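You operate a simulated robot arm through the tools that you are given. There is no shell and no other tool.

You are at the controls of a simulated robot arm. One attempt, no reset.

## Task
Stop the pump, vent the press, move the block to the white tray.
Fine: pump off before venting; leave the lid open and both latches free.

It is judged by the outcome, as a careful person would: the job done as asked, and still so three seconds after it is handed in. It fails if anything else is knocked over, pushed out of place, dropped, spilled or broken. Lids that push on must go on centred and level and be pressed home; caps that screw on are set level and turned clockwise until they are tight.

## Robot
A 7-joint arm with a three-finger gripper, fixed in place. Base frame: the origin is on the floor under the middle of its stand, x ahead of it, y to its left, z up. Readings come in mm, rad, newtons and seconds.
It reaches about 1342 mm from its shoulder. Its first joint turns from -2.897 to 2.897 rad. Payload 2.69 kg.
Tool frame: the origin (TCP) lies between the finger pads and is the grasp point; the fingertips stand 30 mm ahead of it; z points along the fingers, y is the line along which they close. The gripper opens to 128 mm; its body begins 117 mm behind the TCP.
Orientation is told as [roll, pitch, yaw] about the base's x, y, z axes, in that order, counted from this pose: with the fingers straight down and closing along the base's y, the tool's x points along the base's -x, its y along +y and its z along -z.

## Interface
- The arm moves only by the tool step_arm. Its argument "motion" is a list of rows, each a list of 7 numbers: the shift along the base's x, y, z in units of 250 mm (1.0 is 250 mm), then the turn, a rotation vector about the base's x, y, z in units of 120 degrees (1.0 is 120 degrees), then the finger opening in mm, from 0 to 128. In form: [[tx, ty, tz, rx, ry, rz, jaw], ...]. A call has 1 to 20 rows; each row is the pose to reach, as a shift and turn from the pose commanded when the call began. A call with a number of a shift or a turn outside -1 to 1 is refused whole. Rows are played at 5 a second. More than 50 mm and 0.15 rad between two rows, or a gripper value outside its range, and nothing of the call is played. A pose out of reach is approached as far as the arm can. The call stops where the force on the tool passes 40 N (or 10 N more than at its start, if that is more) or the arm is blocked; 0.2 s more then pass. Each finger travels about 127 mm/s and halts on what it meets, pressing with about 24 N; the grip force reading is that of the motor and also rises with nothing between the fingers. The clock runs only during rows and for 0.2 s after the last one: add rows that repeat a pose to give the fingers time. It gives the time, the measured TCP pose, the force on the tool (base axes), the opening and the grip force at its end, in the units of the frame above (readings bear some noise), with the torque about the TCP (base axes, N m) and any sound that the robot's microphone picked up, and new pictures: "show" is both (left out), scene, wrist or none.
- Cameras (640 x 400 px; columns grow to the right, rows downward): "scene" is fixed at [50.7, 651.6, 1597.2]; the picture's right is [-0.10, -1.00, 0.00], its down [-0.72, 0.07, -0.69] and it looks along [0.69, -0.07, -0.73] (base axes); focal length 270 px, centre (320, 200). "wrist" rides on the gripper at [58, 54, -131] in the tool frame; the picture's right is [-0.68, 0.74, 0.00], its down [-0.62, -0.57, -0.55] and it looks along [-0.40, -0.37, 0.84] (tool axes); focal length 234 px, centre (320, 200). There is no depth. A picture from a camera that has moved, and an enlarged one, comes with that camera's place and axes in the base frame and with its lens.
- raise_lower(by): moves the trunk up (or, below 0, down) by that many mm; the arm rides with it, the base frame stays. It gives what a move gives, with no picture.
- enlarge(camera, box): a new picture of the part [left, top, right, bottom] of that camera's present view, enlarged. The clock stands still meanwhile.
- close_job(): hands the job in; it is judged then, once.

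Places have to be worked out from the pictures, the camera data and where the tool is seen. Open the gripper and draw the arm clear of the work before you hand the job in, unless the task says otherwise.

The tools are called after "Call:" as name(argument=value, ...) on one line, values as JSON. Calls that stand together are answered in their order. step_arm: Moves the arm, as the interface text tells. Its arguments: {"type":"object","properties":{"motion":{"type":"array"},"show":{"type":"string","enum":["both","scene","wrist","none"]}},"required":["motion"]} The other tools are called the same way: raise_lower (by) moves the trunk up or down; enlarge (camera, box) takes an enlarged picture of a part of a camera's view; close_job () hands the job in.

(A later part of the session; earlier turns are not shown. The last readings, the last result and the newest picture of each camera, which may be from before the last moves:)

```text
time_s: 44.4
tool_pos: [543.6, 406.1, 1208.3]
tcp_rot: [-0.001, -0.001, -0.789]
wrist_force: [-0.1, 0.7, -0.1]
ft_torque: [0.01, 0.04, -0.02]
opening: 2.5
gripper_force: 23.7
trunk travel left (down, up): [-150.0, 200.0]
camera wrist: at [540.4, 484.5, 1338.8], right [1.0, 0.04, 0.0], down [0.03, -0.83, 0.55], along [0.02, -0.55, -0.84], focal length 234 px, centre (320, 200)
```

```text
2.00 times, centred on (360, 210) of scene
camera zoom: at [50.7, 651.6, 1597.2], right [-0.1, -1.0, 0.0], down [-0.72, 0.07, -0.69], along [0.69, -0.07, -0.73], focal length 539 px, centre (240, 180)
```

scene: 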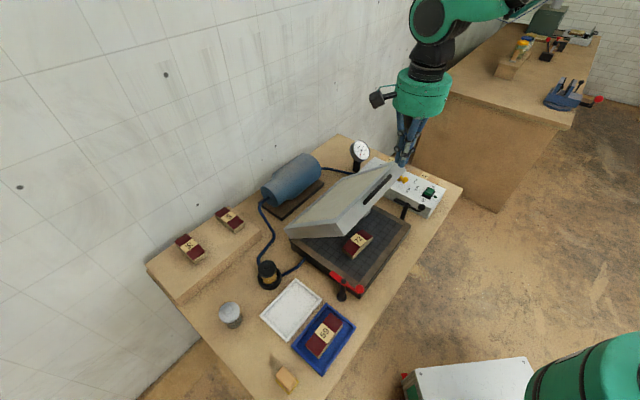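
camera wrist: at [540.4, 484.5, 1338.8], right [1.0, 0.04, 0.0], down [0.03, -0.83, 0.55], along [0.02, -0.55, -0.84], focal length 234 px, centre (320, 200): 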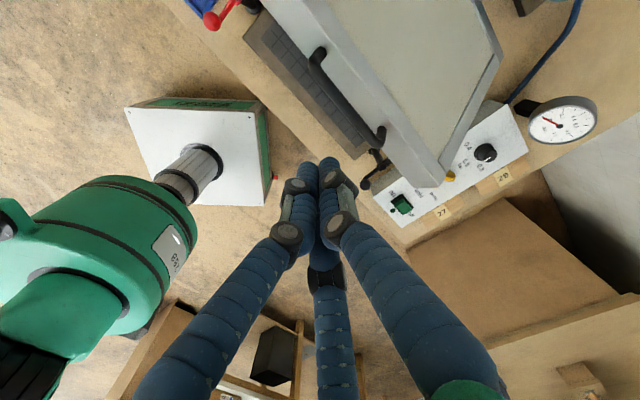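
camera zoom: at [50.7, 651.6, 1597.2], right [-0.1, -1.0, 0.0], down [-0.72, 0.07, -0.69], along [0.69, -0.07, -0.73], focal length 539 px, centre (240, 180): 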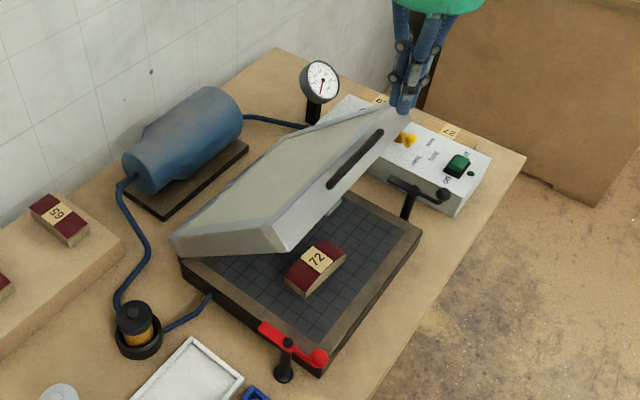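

The lid has not moved between views, so it holds its own weight at about 48°. The bar mid is at about (573, 437, 1070). I'm lowering the closed fingers in front of it and pushing +v along the arc.

Call:
step_arm(motion=[[0, 0, -0.13, 0, 0, 0, 0], [0, 0, -0.26, 0, 0, 0, 0], [0, 0, -0.39, 0, 0, 0, 0], [0, 0, -0.5268, 0, 0, 0, 0], [0.0386, 0.0389, -0.5268, 0, 0, 0, 0], [0.064, 0.0644, -0.5288, 0, 0, 0, 0], [0.0852, 0.0857, -0.508, 0, 0, 0, 0], [0.1063, 0.107, -0.4868, 0, 0, 0, 0], [0.1274, 0.1283, -0.468, 0, 0, 0, 0], [0.1485, 0.1496, -0.4492, 0, 0, 0, 0], [0.1697, 0.1709, -0.433, 0, 0, 0, 0], [0.1908, 0.1922, -0.4168, 0, 0, 0, 0]])

Call:
enlarge(camera="wrist", box=[200, 40, 440, 240])

Call:
enlarge(camera="scene", box=[280, 90, 440, 290])

```text
time_s: 45.8
tool_pos: [554.2, 418.3, 1080.2]
tcp_rot: [0.001, 0.0, -0.789]
wrist_force: [-10.7, -11.1, 15.6]
ft_torque: [0.34, -0.34, 0.02]
opening: 2.1
gripper_force: 24.7
trunk travel left (down, up): [-150.0, 200.0]
stopped in row 6: the force on the tool passed its limit at 50 N (the readings are from after the stop); the commanded pose is now the measured one
camera wrist: at [551.6, 496.2, 1211.0], right [1.0, 0.04, 0.0], down [0.03, -0.84, 0.55], along [0.02, -0.55, -0.84], focal length 234 px, centre (320, 200)
```

scene: 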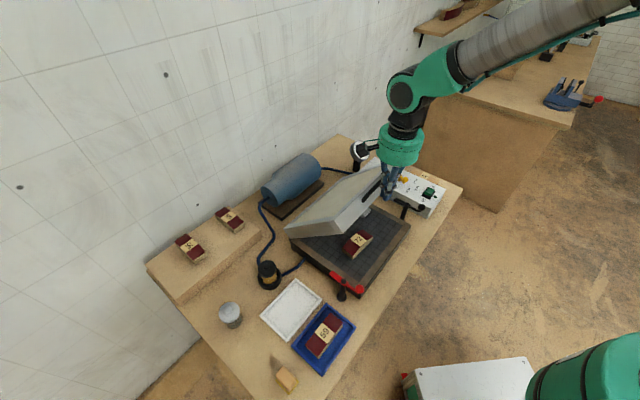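
wrist: 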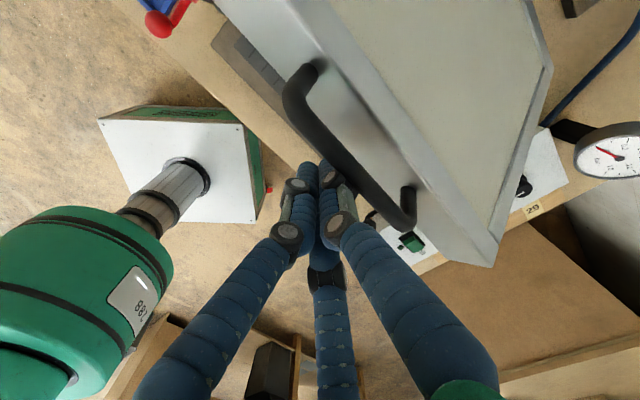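

```text
2.00 times, centred on (320, 140) of wrist
camera zoom: at [551.6, 496.2, 1211.0], right [1.0, 0.04, 0.0], down [0.03, -0.84, 0.55], along [0.02, -0.55, -0.84], focal length 468 px, centre (320, 320)
```

zoom: 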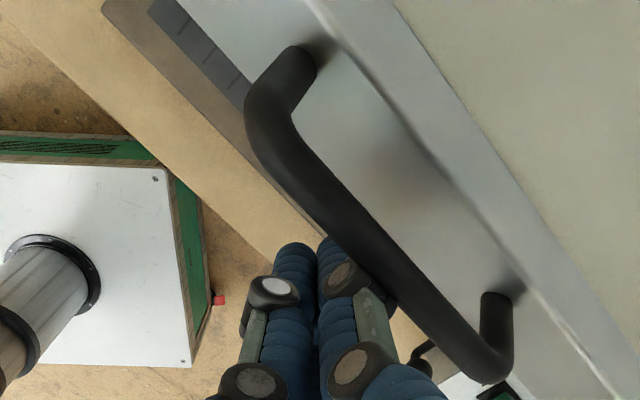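

```text
2.00 times, centred on (360, 190) of scene
camera zoom: at [50.7, 651.6, 1597.2], right [-0.1, -1.0, 0.0], down [-0.72, 0.07, -0.69], along [0.69, -0.07, -0.73], focal length 539 px, centre (240, 220)
```

zoom: 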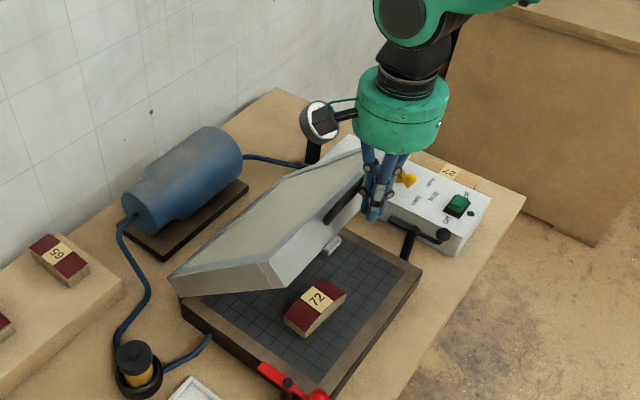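

The force stop tripped at 50 N. I was pushing flat while the bar has to rise, so it jammed under a finger knuckle; the bar is really at z≈1090. I'll back off, raise the tips and push along the true tangent.

Call:
step_arm(motion=[[-0.0338, -0.0341, 0.0, 0, 0, 0, 0], [-0.0338, -0.0341, 0.05, 0, 0, 0, 0], [-0.0338, -0.0341, 0.0992, 0, 0, 0, 0], [0, 0, 0.0992, 0, 0, 0, 0], [0.0211, 0.0213, 0.1215, 0, 0, 0, 0], [0.0423, 0.0426, 0.1432, 0, 0, 0, 0], [0.0634, 0.0639, 0.1635, 0, 0, 0, 0], [0.0846, 0.0852, 0.1832, 0, 0, 0, 0], [0.1057, 0.1064, 0.201, 0, 0, 0, 0], [0.1268, 0.1277, 0.2184, 0, 0, 0, 0]])

Call:
enlarge(camera="wrist", box=[200, 40, 440, 240])

Call:
enlarge(camera="scene", box=[280, 90, 440, 290])

```text
time_s: 48.0
tool_pos: [589.5, 448.2, 1131.9]
tcp_rot: [0.0, -0.001, -0.79]
wrist_force: [0.4, -0.2, -0.2]
ft_torque: [0.0, -0.01, 0.01]
opening: 2.3
gripper_force: 24.1
trunk travel left (down, up): [-150.0, 200.0]
camera wrist: at [586.3, 528.9, 1263.1], right [1.0, 0.04, 0.0], down [0.03, -0.84, 0.55], along [0.02, -0.55, -0.84], focal length 234 px, centre (320, 200)
```

scene: 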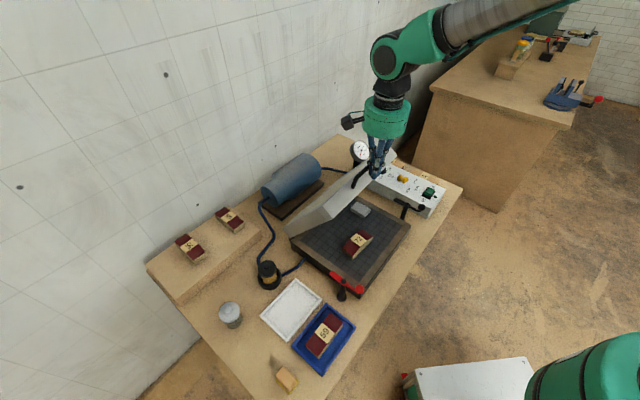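
wrist: 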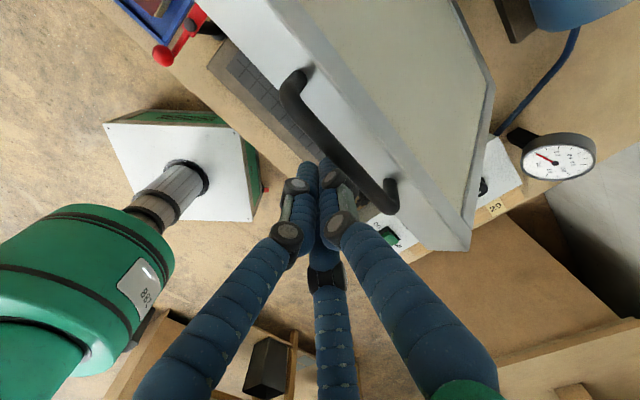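

```text
2.00 times, centred on (320, 140) of wrist
camera zoom: at [586.3, 528.9, 1263.1], right [1.0, 0.04, 0.0], down [0.03, -0.84, 0.55], along [0.02, -0.55, -0.84], focal length 468 px, centre (320, 320)
```

zoom: 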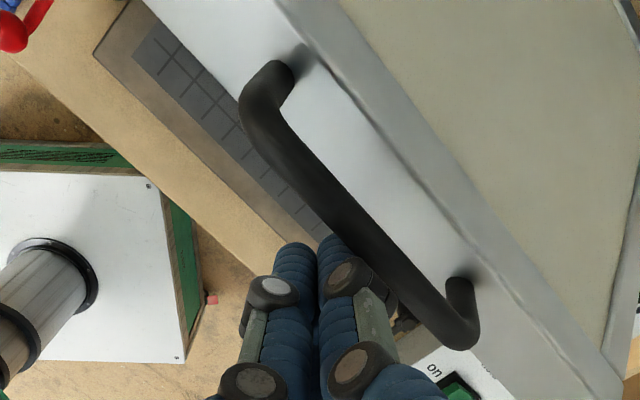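

```text
2.00 times, centred on (360, 190) of scene
camera zoom: at [50.7, 651.6, 1597.2], right [-0.1, -1.0, 0.0], down [-0.72, 0.07, -0.69], along [0.69, -0.07, -0.73], focal length 539 px, centre (240, 220)
```

zoom: 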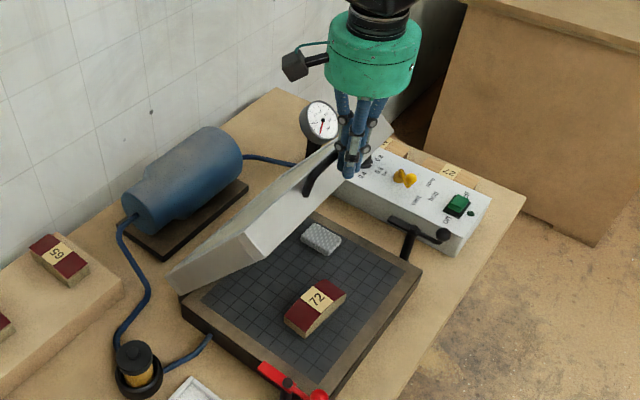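

The lid is swinging up freely to about 58° with negligible force. I'm continuing the same arc push toward vertical.

Call:
step_arm(motion=[[0.0211, 0.0213, 0.0146, 0, 0, 0, 0], [0.0423, 0.0426, 0.0292, 0, 0, 0, 0], [0.0634, 0.0639, 0.043, 0, 0, 0, 0], [0.0845, 0.0851, 0.0568, 0, 0, 0, 0], [0.1056, 0.1064, 0.069, 0, 0, 0, 0], [0.1268, 0.1277, 0.0808, 0, 0, 0, 0], [0.148, 0.149, 0.0912, 0, 0, 0, 0], [0.1691, 0.1703, 0.1016, 0, 0, 0, 0], [0.1902, 0.1916, 0.1104, 0, 0, 0, 0], [0.2114, 0.2129, 0.1192, 0, 0, 0, 0], [0.2325, 0.2341, 0.1264, 0, 0, 0, 0], [0.2536, 0.2554, 0.1336, 0, 0, 0, 0], [0.2748, 0.2767, 0.1394, 0, 0, 0, 0], [0.2959, 0.298, 0.1452, 0, 0, 0, 0], [0.317, 0.3193, 0.1496, 0, 0, 0, 0], [0.3382, 0.3406, 0.154, 0, 0, 0, 0]])

Call:
enlarge(camera="wrist", box=[200, 40, 440, 240])

Call:
enlarge(camera="scene", box=[260, 90, 440, 290])

```text
time_s: 51.4
tool_pos: [670.9, 535.0, 1170.8]
tcp_rot: [0.002, -0.001, -0.789]
wrist_force: [0.0, -0.4, 0.1]
ft_torque: [0.02, 0.01, -0.01]
opening: 2.2
gripper_force: 23.8
trunk travel left (down, up): [-150.0, 200.0]
camera wrist: at [668.5, 615.0, 1301.7], right [1.0, 0.04, 0.0], down [0.03, -0.84, 0.55], along [0.02, -0.55, -0.84], focal length 234 px, centre (320, 200)
```

scene: 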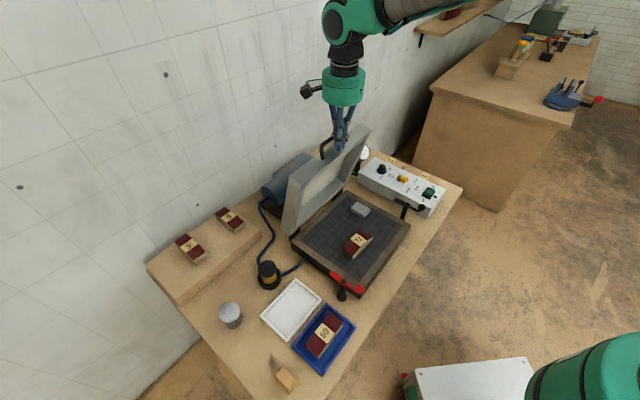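
wrist: 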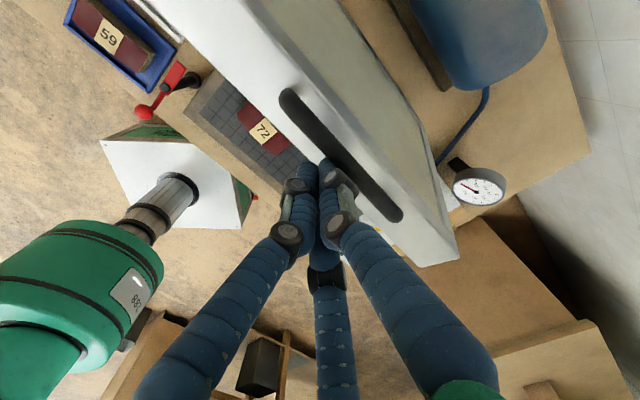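

```text
2.00 times, centred on (320, 140) of wrist
camera zoom: at [668.5, 615.0, 1301.7], right [1.0, 0.04, 0.0], down [0.03, -0.84, 0.55], along [0.02, -0.55, -0.84], focal length 468 px, centre (320, 320)
```

zoom: 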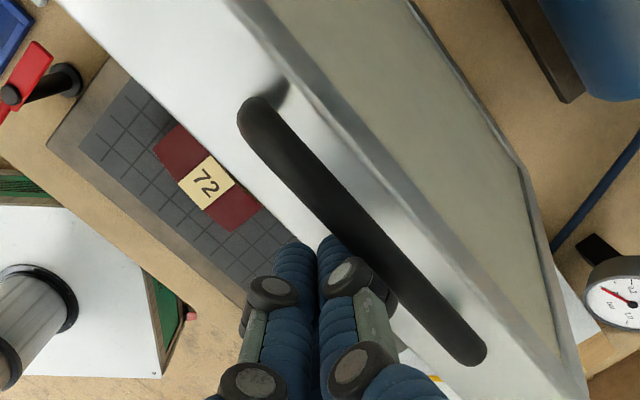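

```text
2.00 times, centred on (350, 190) of scene
camera zoom: at [50.7, 651.6, 1597.2], right [-0.1, -1.0, 0.0], down [-0.72, 0.07, -0.69], along [0.69, -0.07, -0.73], focal length 539 px, centre (260, 220)
```

zoom: 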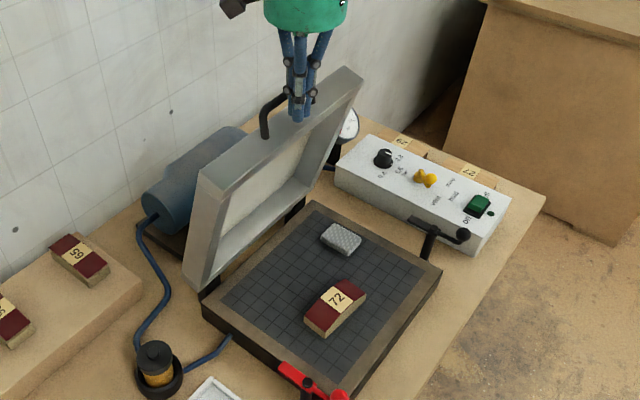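

The lid is at about 80° with negligible force. I'm easing it on to just past vertical so it rests stably.

Call:
step_arm(motion=[[0.0211, 0.0213, 0.003, 0, 0, 0, 0], [0.0423, 0.0426, 0.0056, 0, 0, 0, 0], [0.0634, 0.0639, 0.0072, 0, 0, 0, 0], [0.0845, 0.0851, 0.0088, 0, 0, 0, 0], [0.1056, 0.1064, 0.0088, 0, 0, 0, 0], [0.1268, 0.1277, 0.0088, 0, 0, 0, 0], [0.148, 0.149, 0.0076, 0, 0, 0, 0], [0.1691, 0.1703, 0.0064, 0, 0, 0, 0], [0.1902, 0.1916, 0.004, 0, 0, 0, 0]])

Call:
enlarge(camera="wrist", box=[200, 40, 440, 240])

Call:
enlarge(camera="scene", box=[260, 90, 440, 290])

```text
time_s: 52.6
tool_pos: [696.0, 557.8, 1174.4]
tcp_rot: [-0.009, -0.001, -0.789]
wrist_force: [-18.6, -16.9, 10.9]
ft_torque: [0.15, -0.14, 0.03]
opening: 2.1
gripper_force: 23.9
trunk travel left (down, up): [-150.0, 200.0]
stopped in row 6: the force on the tool passed its limit at 50 N (the readings are from after the stop); the commanded pose is now the measured one
camera wrist: at [692.5, 638.2, 1303.5], right [1.0, 0.04, -0.01], down [0.04, -0.83, 0.55], along [0.01, -0.55, -0.83], focal length 234 px, centre (320, 200)
```

scene: 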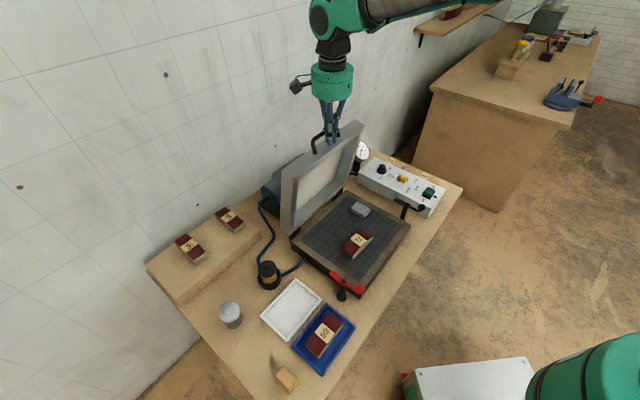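
wrist: 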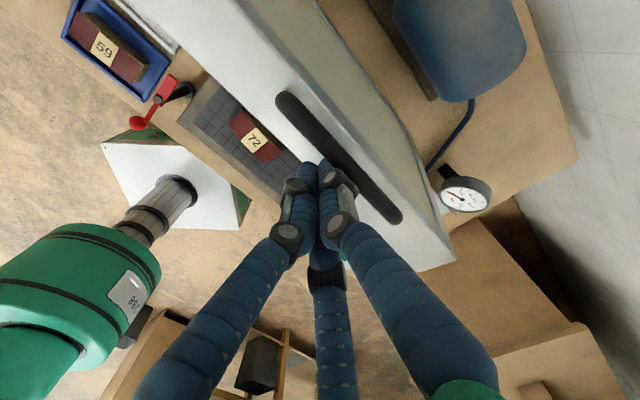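

```text
2.00 times, centred on (320, 140) of wrist
camera zoom: at [692.5, 638.2, 1303.5], right [1.0, 0.04, -0.01], down [0.04, -0.83, 0.55], along [0.01, -0.55, -0.83], focal length 468 px, centre (320, 320)
```

zoom: 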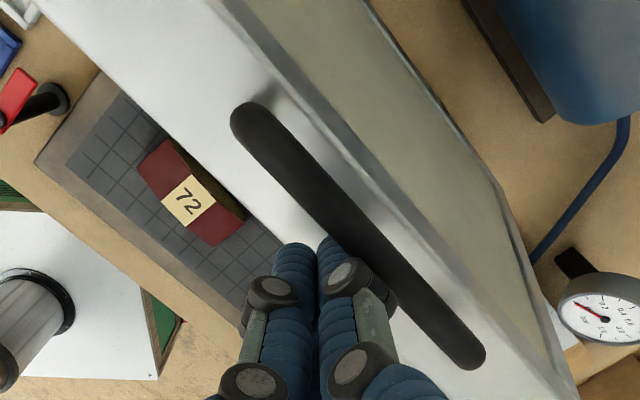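

```text
2.00 times, centred on (350, 190) of scene
camera zoom: at [50.7, 651.6, 1597.2], right [-0.1, -1.0, 0.0], down [-0.72, 0.07, -0.69], along [0.69, -0.07, -0.73], focal length 539 px, centre (260, 220)
```

zoom: 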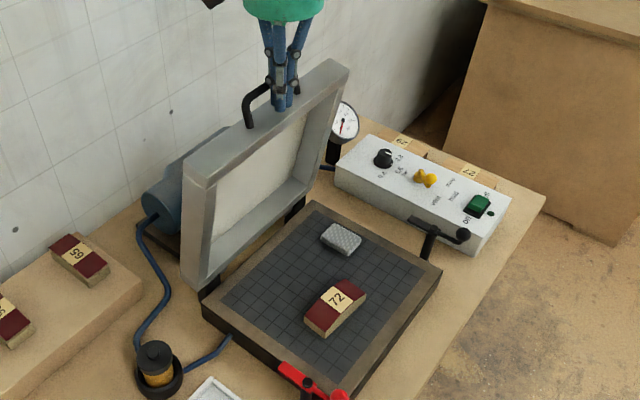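

The lid has reached its hinge stop, near vertical. I'm backing the fingers off to confirm it stays there.

Call:
step_arm(motion=[[-0.03, -0.03, 0, 0, 0, 0, 0], [-0.1, -0.1, 0, 0, 0, 0, 0], [-0.2, -0.2, 0.02, 0, 0, 0, 0], [-0.3, -0.3, 0.02, 0, 0, 0, 0], [-0.4, -0.4, 0.0, 0, 0, 0, 0], [-0.4, -0.4, 0.0, 0, 0, 0, 0]])

Call:
enlarge(camera="wrist", box=[160, 0, 480, 200])

Call:
enlarge(camera="scene", box=[260, 110, 440, 310])

```text
time_s: 54.0
tool_pos: [596.2, 459.9, 1171.5]
tcp_rot: [-0.01, -0.001, -0.79]
wrist_force: [-0.1, -0.1, 0.5]
ft_torque: [0.03, -0.03, -0.01]
opening: 2.2
gripper_force: 23.6
trunk travel left (down, up): [-150.0, 200.0]
camera wrist: at [594.1, 540.2, 1301.6], right [1.0, 0.04, -0.01], down [0.04, -0.83, 0.55], along [0.02, -0.55, -0.83], focal length 234 px, centre (320, 200)
```

scene: 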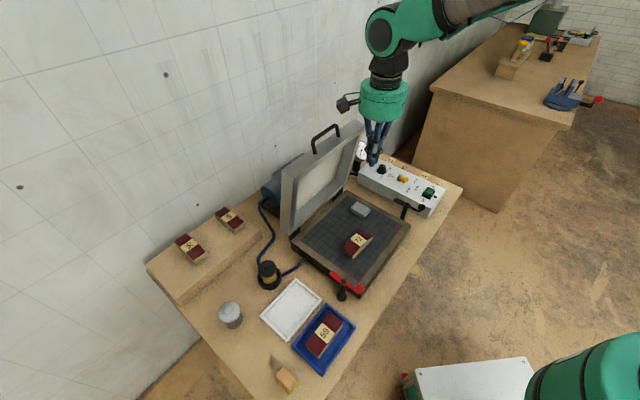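
wrist: 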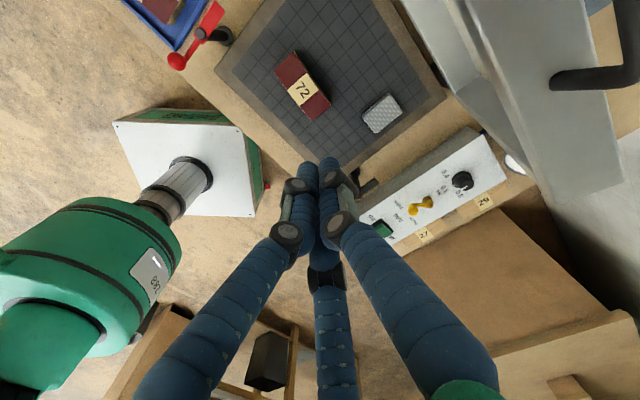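

```text
2.00 times, centred on (320, 100) of wrist
camera zoom: at [594.1, 540.2, 1301.6], right [1.0, 0.04, -0.01], down [0.04, -0.83, 0.55], along [0.02, -0.55, -0.83], focal length 468 px, centre (320, 400)
```

zoom: 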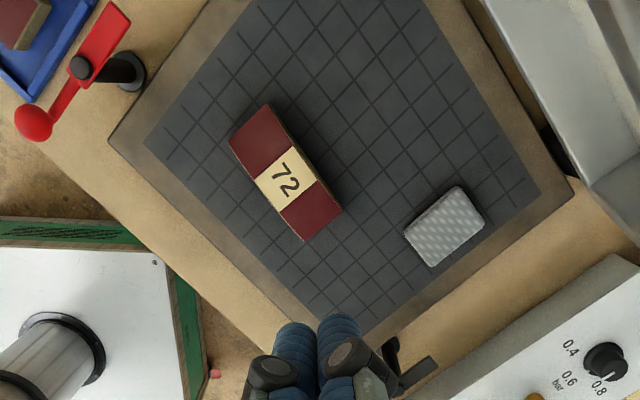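

```text
2.00 times, centred on (350, 210) of scene
camera zoom: at [50.7, 651.6, 1597.2], right [-0.1, -1.0, 0.0], down [-0.72, 0.07, -0.69], along [0.69, -0.07, -0.73], focal length 539 px, centre (260, 180)
```

zoom: 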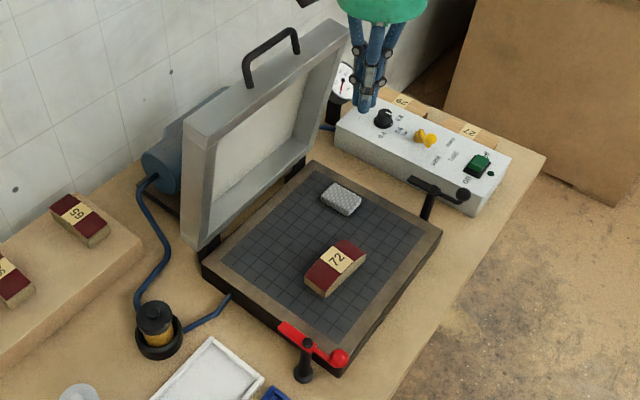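

The lid stays upright at its stop. Block 72 measures about 100 × 45 mm, centred near (564, 475) with its long axis at about −51°, on a plate at z≈806. I'm moving above it with fingers open and yaw matched to grip across the short side.

Call:
step_arm(motion=[[-0.032, 0.009, -0.15, 0.0007, -0.0007, -0.0074, 30], [-0.063, 0.017, -0.3, 0.0014, -0.0014, -0.0147, 60], [-0.095, 0.026, -0.45, 0.002, -0.002, -0.0221, 90], [-0.126, 0.034, -0.6, 0.0027, -0.0027, -0.0294, 124], [-0.158, 0.043, -0.738, 0.0034, -0.0034, -0.0368, 124], [-0.158, 0.043, -0.738, 0.0034, -0.0034, -0.0368, 124]])

Call:
enlarge(camera="wrist", box=[200, 0, 440, 200])

Call:
enlarge(camera="scene", box=[280, 130, 440, 310])

```text
time_s: 55.5
tool_pos: [558.0, 472.7, 984.8]
tcp_rot: [0.001, 0.001, -0.866]
wrist_force: [0.7, 0.8, -0.2]
ft_torque: [-0.03, -0.01, 0.0]
opening: 124.3
gripper_force: 0.0
trunk travel left (down, up): [-150.0, 200.0]
camera wrist: at [560.6, 551.9, 1116.4], right [1.0, -0.04, 0.0], down [-0.03, -0.84, 0.55], along [-0.02, -0.55, -0.84], focal length 234 px, centre (320, 200)
```

scene: 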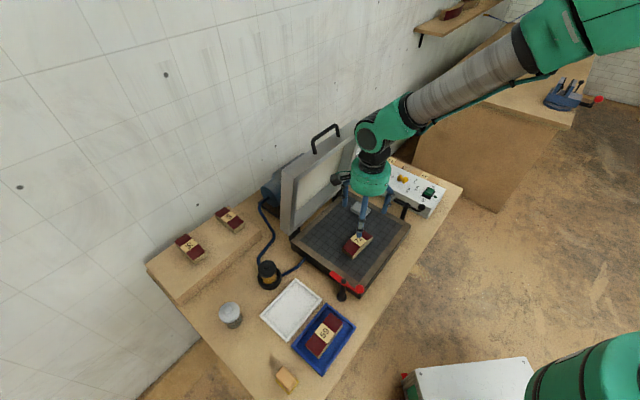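
wrist: 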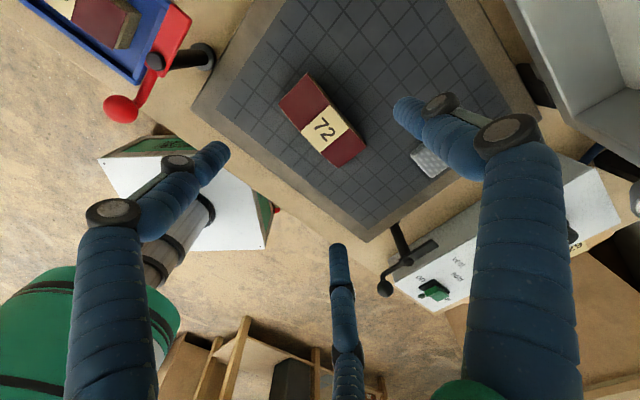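

```text
2.00 times, centred on (320, 100) of wrist
camera zoom: at [560.6, 551.9, 1116.4], right [1.0, -0.04, 0.0], down [-0.03, -0.84, 0.55], along [-0.02, -0.55, -0.84], focal length 468 px, centre (320, 400)
```

zoom: 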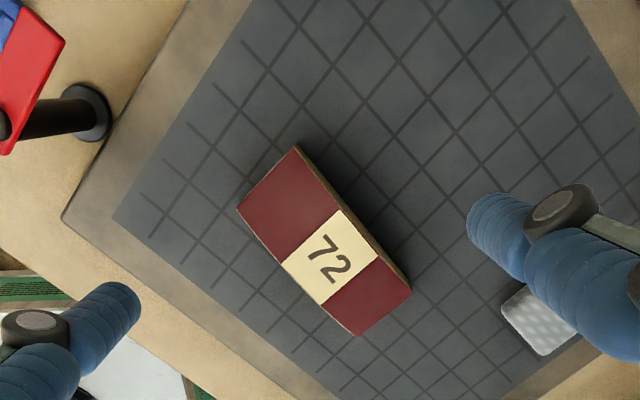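

```text
2.22 times, centred on (360, 220) of scene
camera zoom: at [50.7, 651.6, 1597.2], right [-0.1, -1.0, 0.0], down [-0.72, 0.07, -0.69], along [0.69, -0.07, -0.73], focal length 599 px, centre (231, 156)
```

zoom: 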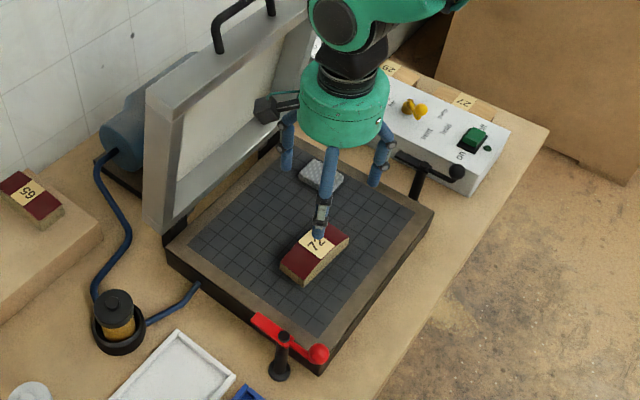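

Both views agree: the block centre is (563, 475), its top is at z≈840, and the yaw matches within 1°. I'm descending with the fingers wide so the tips stop about 8 mm above the plate.

Call:
step_arm(motion=[[-0.004, -0.008, -0.15, 0, 0, 0, 124], [-0.008, -0.014, -0.3, 0, 0, 0, 124], [-0.008, -0.014, -0.42, 0, 0, 0, 124], [-0.008, -0.014, -0.5, 0, 0, 0, 124], [-0.008, -0.014, -0.54, 0, 0, 0, 124], [-0.008, -0.014, -0.54, 0, 0, 0, 124]])

Call:
enlarge(camera="scene", box=[280, 130, 440, 310])

Call:
enlarge(camera="wrist", box=[180, 40, 460, 260])

```text
time_s: 56.9
tool_pos: [555.9, 467.3, 850.4]
tcp_rot: [0.0, 0.001, -0.866]
wrist_force: [-0.6, 0.8, 0.0]
ft_torque: [-0.05, 0.0, -0.02]
opening: 124.0
gripper_force: 0.0
trunk travel left (down, up): [-150.0, 200.0]
camera wrist: at [558.4, 545.8, 981.4], right [1.0, -0.04, 0.0], down [-0.03, -0.84, 0.55], along [-0.02, -0.55, -0.84], focal length 234 px, centre (320, 200)
```

scene: 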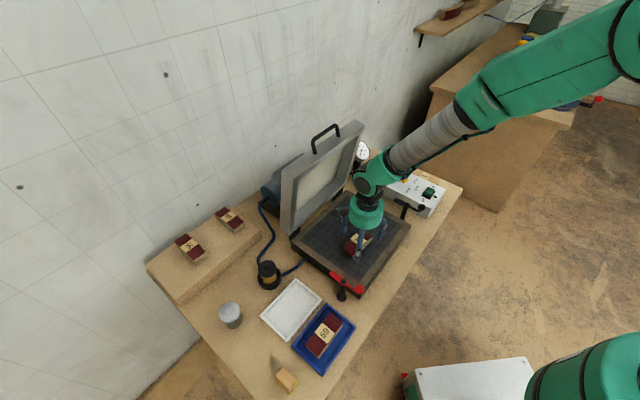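
wrist: 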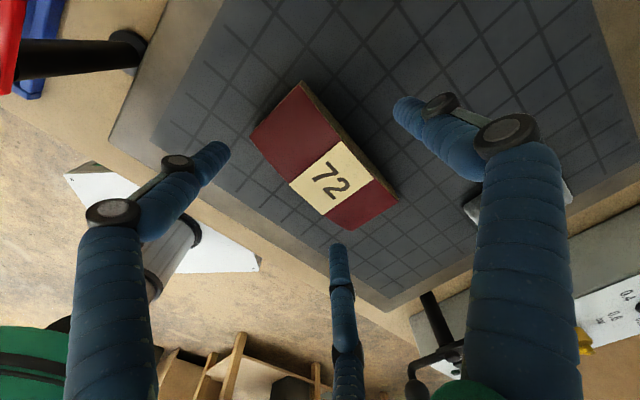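

```text
2.22 times, centred on (360, 220) of scene
camera zoom: at [50.7, 651.6, 1597.2], right [-0.1, -1.0, 0.0], down [-0.72, 0.07, -0.69], along [0.69, -0.07, -0.73], focal length 599 px, centre (231, 156)
```

zoom: 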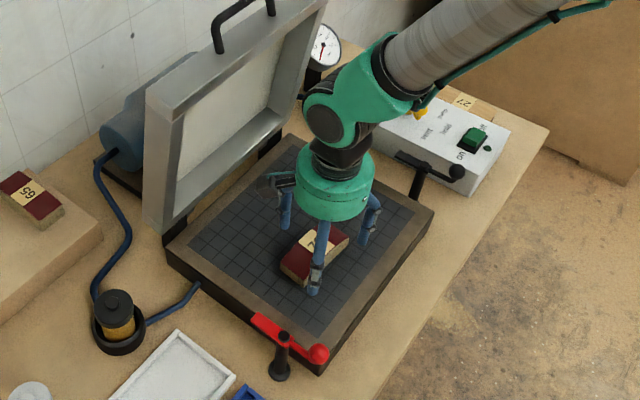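

```text
1.82 times, centred on (320, 150) of wrist
camera zoom: at [558.4, 545.8, 981.4], right [1.0, -0.04, 0.0], down [-0.03, -0.84, 0.55], along [-0.02, -0.55, -0.84], focal length 426 px, centre (320, 291)
```

zoom: 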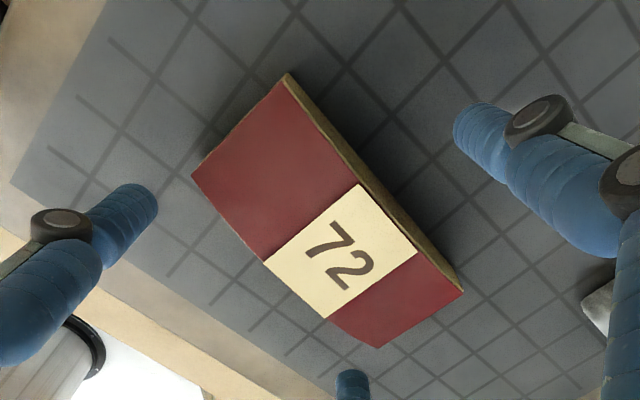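

The fingers straddle the block with 15+ mm clearance on both sides and no contact force. I'm lowering 4 mm more and closing gradually to grip it.

Call:
step_arm(motion=[[0, 0, -0.016, 0, 0, 0, 124], [0, 0, -0.016, 0, 0, 0, 105], [0, 0, -0.016, 0, 0, 0, 90], [0, 0, -0.016, 0, 0, 0, 78], [0, 0, -0.016, 0, 0, 0, 70], [0, 0, -0.016, 0, 0, 0, 62], [0, 0, -0.016, 0, 0, 0, 50], [0, 0, -0.016, 0, 0, 0, 30], [0, 0, -0.016, 0, 0, 0, 20], [0, 0, -0.016, 0, 0, 0, 20]])

Call:
enlarge(camera="wrist", box=[180, 40, 460, 260])

Call:
enlarge(camera="scene", box=[280, 130, 440, 310])

```text
time_s: 59.0
tool_pos: [555.5, 467.4, 846.8]
tcp_rot: [0.0, 0.003, -0.865]
wrist_force: [-0.2, -0.1, 1.2]
ft_torque: [0.08, -0.08, 0.02]
opening: 68.1
gripper_force: 23.8
trunk travel left (down, up): [-150.0, 200.0]
camera wrist: at [558.3, 546.5, 978.0], right [1.0, -0.04, 0.0], down [-0.03, -0.84, 0.55], along [-0.02, -0.55, -0.84], focal length 234 px, centre (320, 200)
```

scene: 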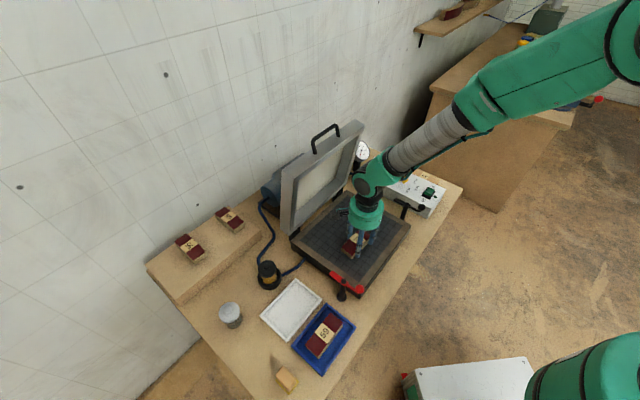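
wrist: 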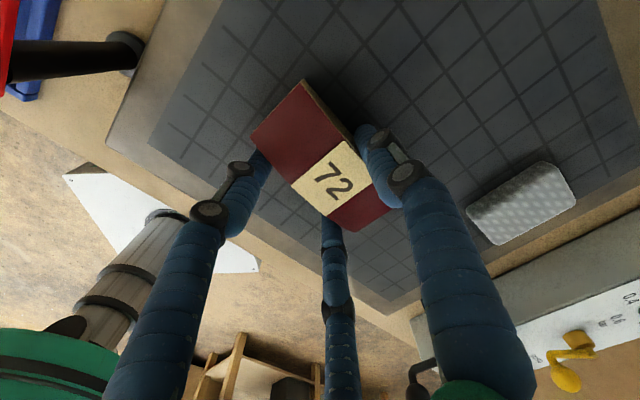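

```text
1.82 times, centred on (320, 150) of wrist
camera zoom: at [558.3, 546.5, 978.0], right [1.0, -0.04, 0.0], down [-0.03, -0.84, 0.55], along [-0.02, -0.55, -0.84], focal length 426 px, centre (320, 291)
```

zoom: 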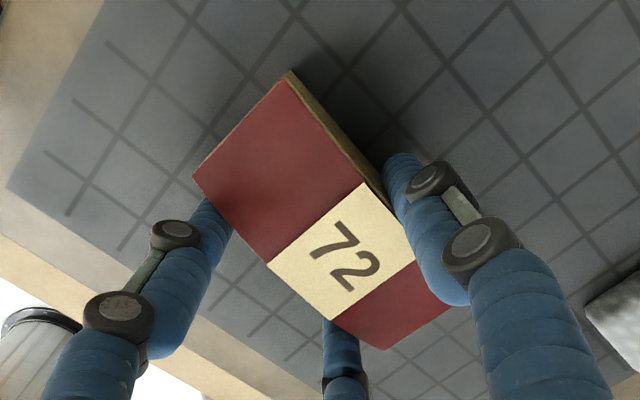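

```text
2.22 times, centred on (360, 220) of scene
camera zoom: at [50.7, 651.6, 1597.2], right [-0.1, -1.0, 0.0], down [-0.72, 0.07, -0.69], along [0.69, -0.07, -0.73], focal length 599 px, centre (231, 156)
```

zoom: 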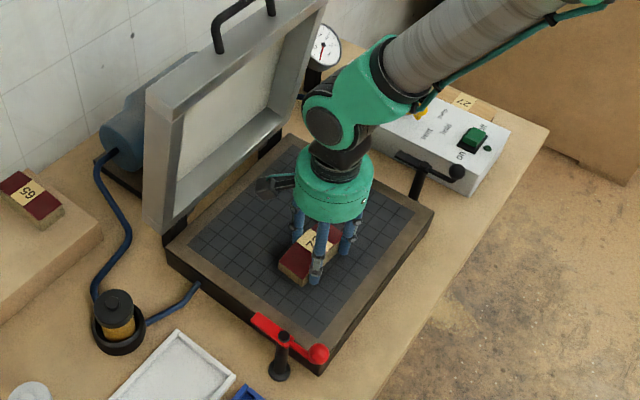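

The grip is solid (opening 68 mm, 24 N) with all three fingers on the block. I'm lifting it 40 mm and checking it stays put.

Call:
step_arm(motion=[[0, 0, 0.03, 0, 0, 0, 20], [0, 0, 0.07, 0, 0, 0, 20], [0, 0, 0.12, 0, 0, 0, 20], [0, 0, 0.16, 0, 0, 0, 20], [0, 0, 0.16, 0, 0, 0, 20]])

Call:
enlarge(camera="scene", box=[280, 130, 440, 310])

```text
time_s: 60.2
tool_pos: [555.4, 467.9, 886.2]
tcp_rot: [-0.001, 0.003, -0.865]
wrist_force: [-0.1, 0.1, 0.4]
ft_torque: [0.03, 0.0, 0.01]
opening: 20.0
gripper_force: 0.1
trunk travel left (down, up): [-150.0, 200.0]
camera wrist: at [558.5, 547.8, 1017.7], right [1.0, -0.04, 0.0], down [-0.03, -0.84, 0.55], along [-0.02, -0.55, -0.84], focal length 234 px, centre (320, 200)
```

scene: 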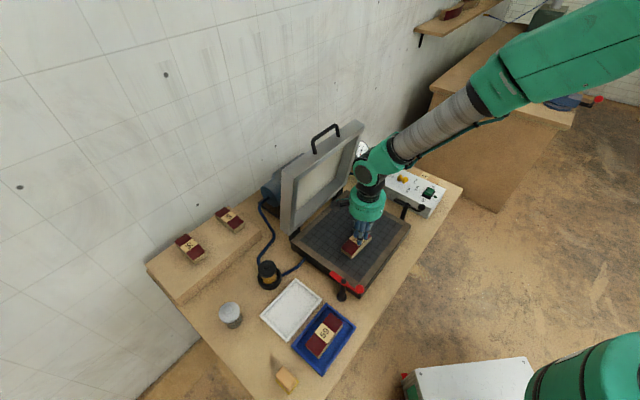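
wrist: 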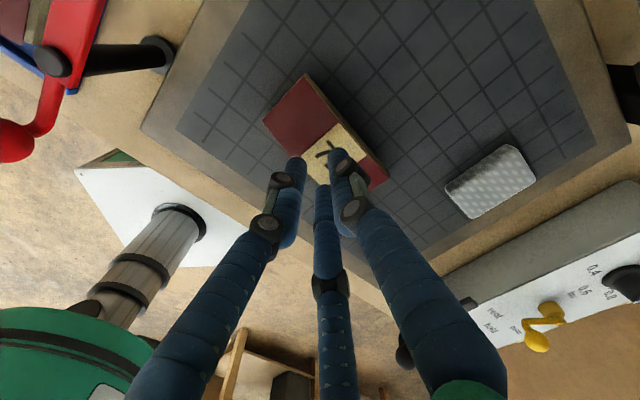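

```text
2.22 times, centred on (360, 220) of scene
camera zoom: at [50.7, 651.6, 1597.2], right [-0.1, -1.0, 0.0], down [-0.72, 0.07, -0.69], along [0.69, -0.07, -0.73], focal length 599 px, centre (231, 156)
```

zoom: 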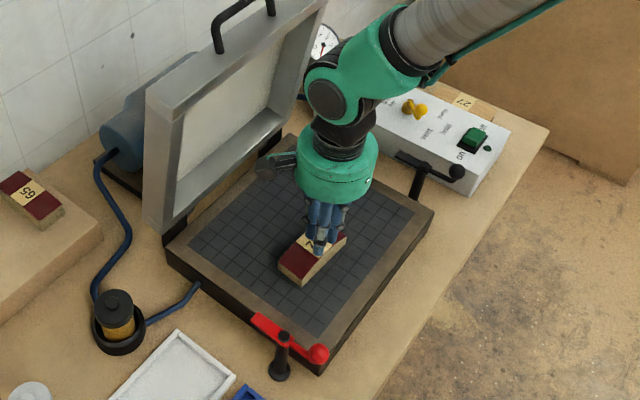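

The fingers slid up off the block; it is still on the plate. I'm examining its shape before trying again.

Call:
enlarge(camera="wrist", box=[240, 50, 420, 210])

Call:
enlarge(camera="scene", box=[335, 215, 385, 265])

Call:
enlarge(camera="scene", box=[295, 300, 360, 370])

Call:
enlarge(camera="scene", box=[165, 195, 255, 275])

```text
2.50 times, centred on (330, 130) of wrist
camera zoom: at [558.5, 547.8, 1017.7], right [1.0, -0.04, 0.0], down [-0.03, -0.84, 0.55], along [-0.02, -0.55, -0.84], focal length 585 px, centre (295, 375)
```

zoom: 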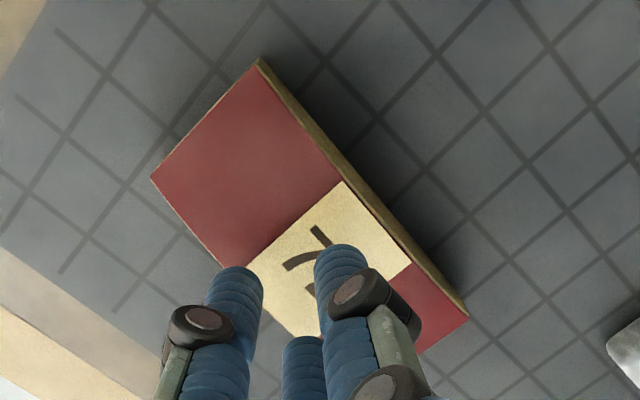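

```text
8.00 times, centred on (360, 240) of scene
camera zoom: at [50.7, 651.6, 1597.2], right [-0.1, -1.0, 0.0], down [-0.72, 0.07, -0.69], along [0.69, -0.07, -0.73], focal length 2158 px, centre (0, -120)
```

zoom: 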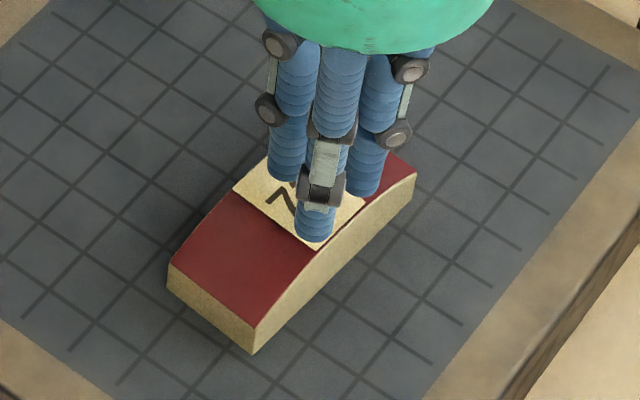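

```text
5.71 times, centred on (328, 335) of scene
camera zoom: at [50.7, 651.6, 1597.2], right [-0.1, -1.0, 0.0], down [-0.72, 0.07, -0.69], along [0.69, -0.07, -0.73], focal length 1541 px, centre (277, -571)
```

zoom: 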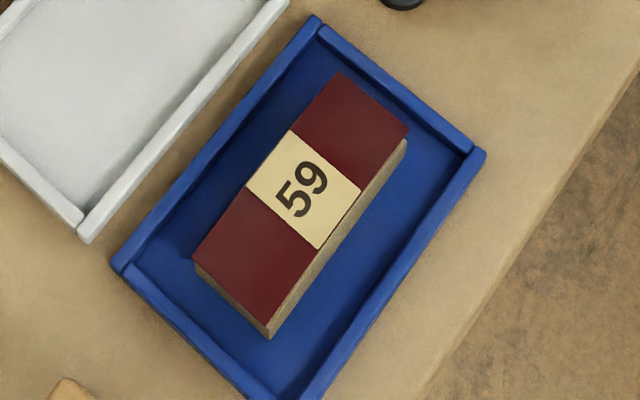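

```text
5.00 times, centred on (210, 235) of scene
camera zoom: at [50.7, 651.6, 1597.2], right [-0.1, -1.0, 0.0], down [-0.72, 0.07, -0.69], along [0.69, -0.07, -0.73], focal length 1348 px, centre (870, 25)
```

zoom: 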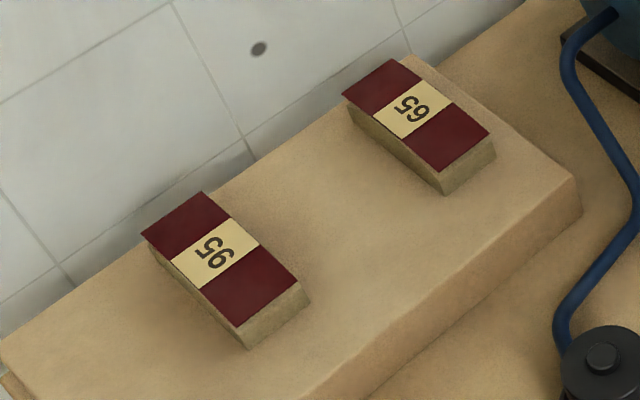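

The block has an arched top: about 29 mm at the crown and only about 14 mm at the ends. My tips gripped too high on the outer fingers. I'm rising, reopening and shifting slightly, then I'll come down closer to the plate.

Call:
step_arm(motion=[[0, 0, 0.1, 0, 0, 0, 20], [0, 0, 0.2, 0, 0, 0, 40], [-0.006, -0.008, 0.2, 0, 0, 0, 80], [-0.006, -0.008, 0.2, 0, 0, 0, 124], [-0.006, -0.008, 0.2, 0, 0, 0, 124], [-0.006, -0.008, 0.02, 0, 0, 0, 124], [-0.006, -0.008, -0.1, 0, 0, 0, 124], [-0.006, -0.008, -0.15, 0, 0, 0, 124], [-0.006, -0.008, -0.176, 0, 0, 0, 124]])

Call:
enlarge(camera="scene", box=[330, 200, 400, 270])

Call:
enlarge(camera="wrist", box=[180, 40, 460, 260])

```text
time_s: 62.2
tool_pos: [553.9, 465.5, 843.2]
tcp_rot: [0.0, 0.002, -0.866]
wrist_force: [-0.4, -0.1, 0.4]
ft_torque: [0.03, -0.02, 0.0]
opening: 124.0
gripper_force: 0.0
trunk travel left (down, up): [-150.0, 200.0]
camera wrist: at [556.9, 544.7, 974.1], right [1.0, -0.04, 0.0], down [-0.03, -0.84, 0.55], along [-0.02, -0.55, -0.84], focal length 234 px, centre (320, 200)
```

scene: 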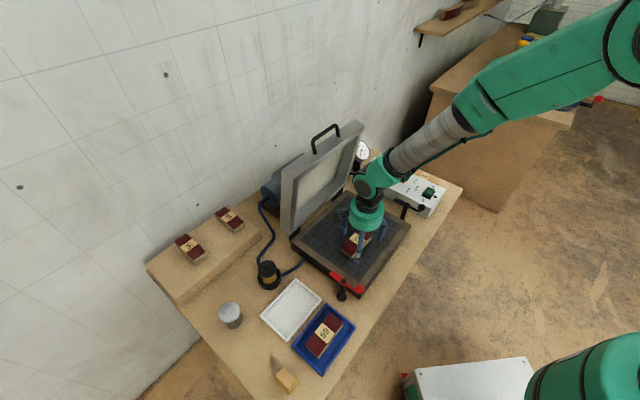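
wrist: 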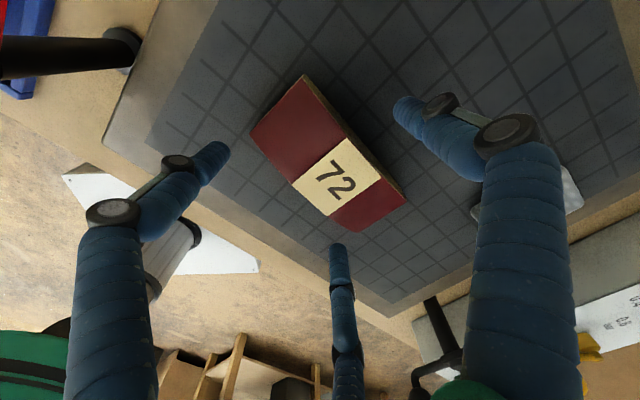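

```text
5.71 times, centred on (365, 235) of scene
camera zoom: at [50.7, 651.6, 1597.2], right [-0.1, -1.0, 0.0], down [-0.72, 0.07, -0.69], along [0.69, -0.07, -0.73], focal length 1541 px, centre (63, 0)
```

zoom: 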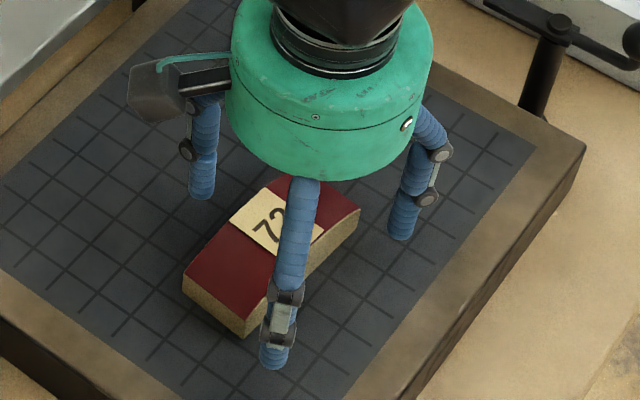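

```text
1.82 times, centred on (320, 150) of wrist
camera zoom: at [556.9, 544.7, 974.1], right [1.0, -0.04, 0.0], down [-0.03, -0.84, 0.55], along [-0.02, -0.55, -0.84], focal length 426 px, centre (320, 291)
```

zoom: 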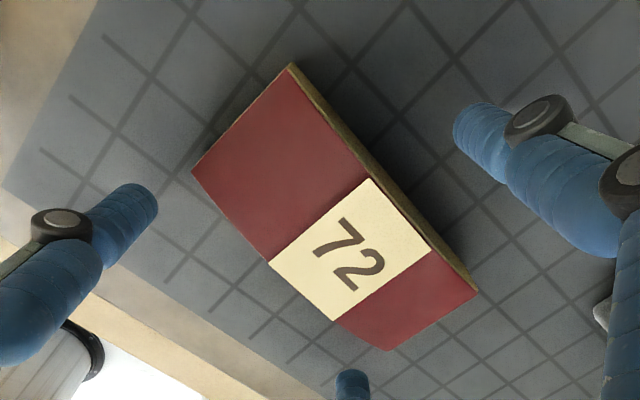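

The tips are at z≈813, not touching yet. I'm stepping down 3 mm at a time to feel for the plate.

Call:
step_arm(motion=[[0, 0, -0.006, 0, 0, 0, 124], [0, 0, -0.012, 0, 0, 0, 124]], show="none")

```text
time_s: 62.9
tool_pos: [554.9, 463.8, 839.9]
tcp_rot: [-0.001, 0.0, -0.866]
wrist_force: [0.3, -0.4, -0.1]
ft_torque: [0.0, 0.02, -0.01]
opening: 124.2
gripper_force: 0.1
trunk travel left (down, up): [-150.0, 200.0]
```

Still no contact force at tip z≈810, so I'm taking another small step down.

Call:
step_arm(motion=[[0, 0, -0.006, 0, 0, 0, 124], [0, 0, -0.012, 0, 0, 0, 124]], show="none")

```text
time_s: 63.5
tool_pos: [553.7, 464.7, 836.0]
tcp_rot: [0.001, 0.002, -0.866]
wrist_force: [0.4, -0.9, -0.4]
ft_torque: [-0.01, -0.01, -0.02]
opening: 124.0
gripper_force: 0.1
trunk travel left (down, up): [-150.0, 200.0]
```

No contact at tip z≈806 either. I'm stepping down again.

Call:
step_arm(motion=[[0, 0, -0.006, 0, 0, 0, 124], [0, 0, -0.012, 0, 0, 0, 124]], show="none")

```text
time_s: 64.0
tool_pos: [555.0, 465.4, 833.0]
tcp_rot: [0.0, 0.002, -0.867]
wrist_force: [1.5, 1.0, 1.3]
ft_torque: [-0.02, -0.02, 0.03]
opening: 124.1
gripper_force: 0.0
trunk travel left (down, up): [-150.0, 200.0]
```

Call:
step_arm(motion=[[0, 0, -0.006, 0, 0, 0, 124], [0, 0, -0.012, 0, 0, 0, 124]])

Call:
enlarge(camera="scene", box=[330, 200, 400, 270])

Call:
enlarge(camera="wrist", box=[180, 40, 460, 260])

```text
time_s: 64.7
tool_pos: [554.7, 465.6, 831.8]
tcp_rot: [0.0, 0.002, -0.865]
wrist_force: [0.0, 0.0, -0.9]
ft_torque: [0.04, 0.01, 0.01]
opening: 124.0
gripper_force: 0.1
trunk travel left (down, up): [-150.0, 200.0]
camera wrist: at [557.3, 544.9, 962.3], right [1.0, -0.04, 0.0], down [-0.03, -0.84, 0.55], along [-0.02, -0.55, -0.84], focal length 234 px, centre (320, 200)
```

scene: 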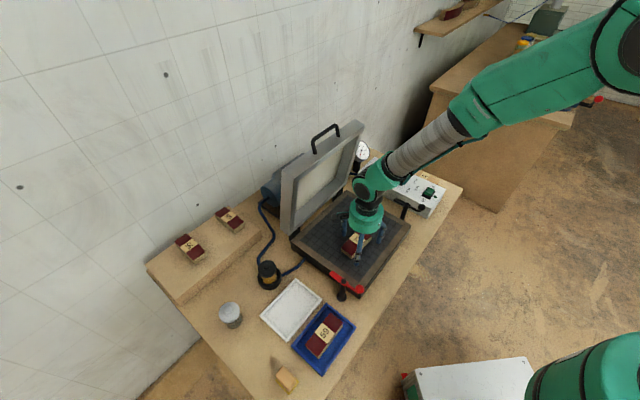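
wrist: 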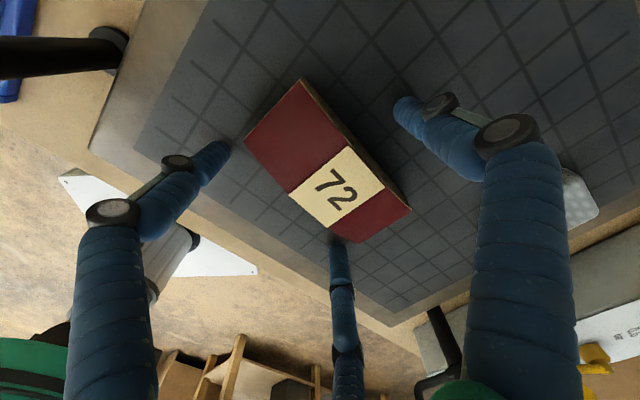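

```text
5.71 times, centred on (365, 235) of scene
camera zoom: at [50.7, 651.6, 1597.2], right [-0.1, -1.0, 0.0], down [-0.72, 0.07, -0.69], along [0.69, -0.07, -0.73], focal length 1541 px, centre (63, 0)
```

zoom: 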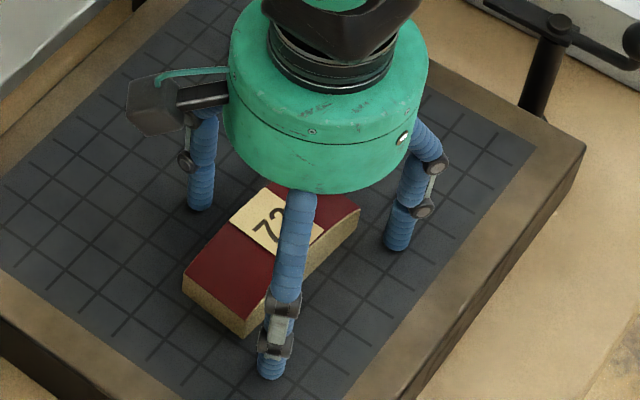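

```text
1.82 times, centred on (320, 150) of wrist
camera zoom: at [557.3, 544.9, 962.3], right [1.0, -0.04, 0.0], down [-0.03, -0.84, 0.55], along [-0.02, -0.55, -0.84], focal length 426 px, centre (320, 291)
```

zoom: 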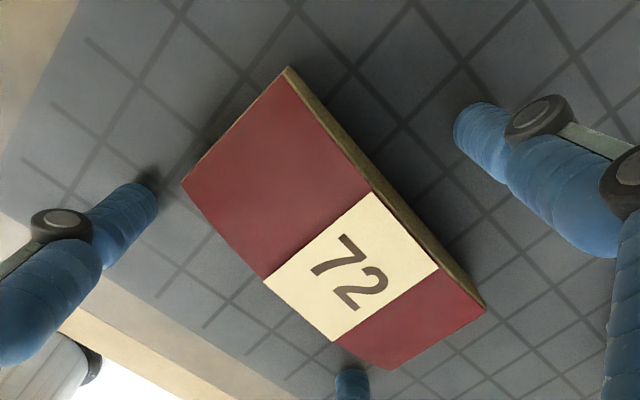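

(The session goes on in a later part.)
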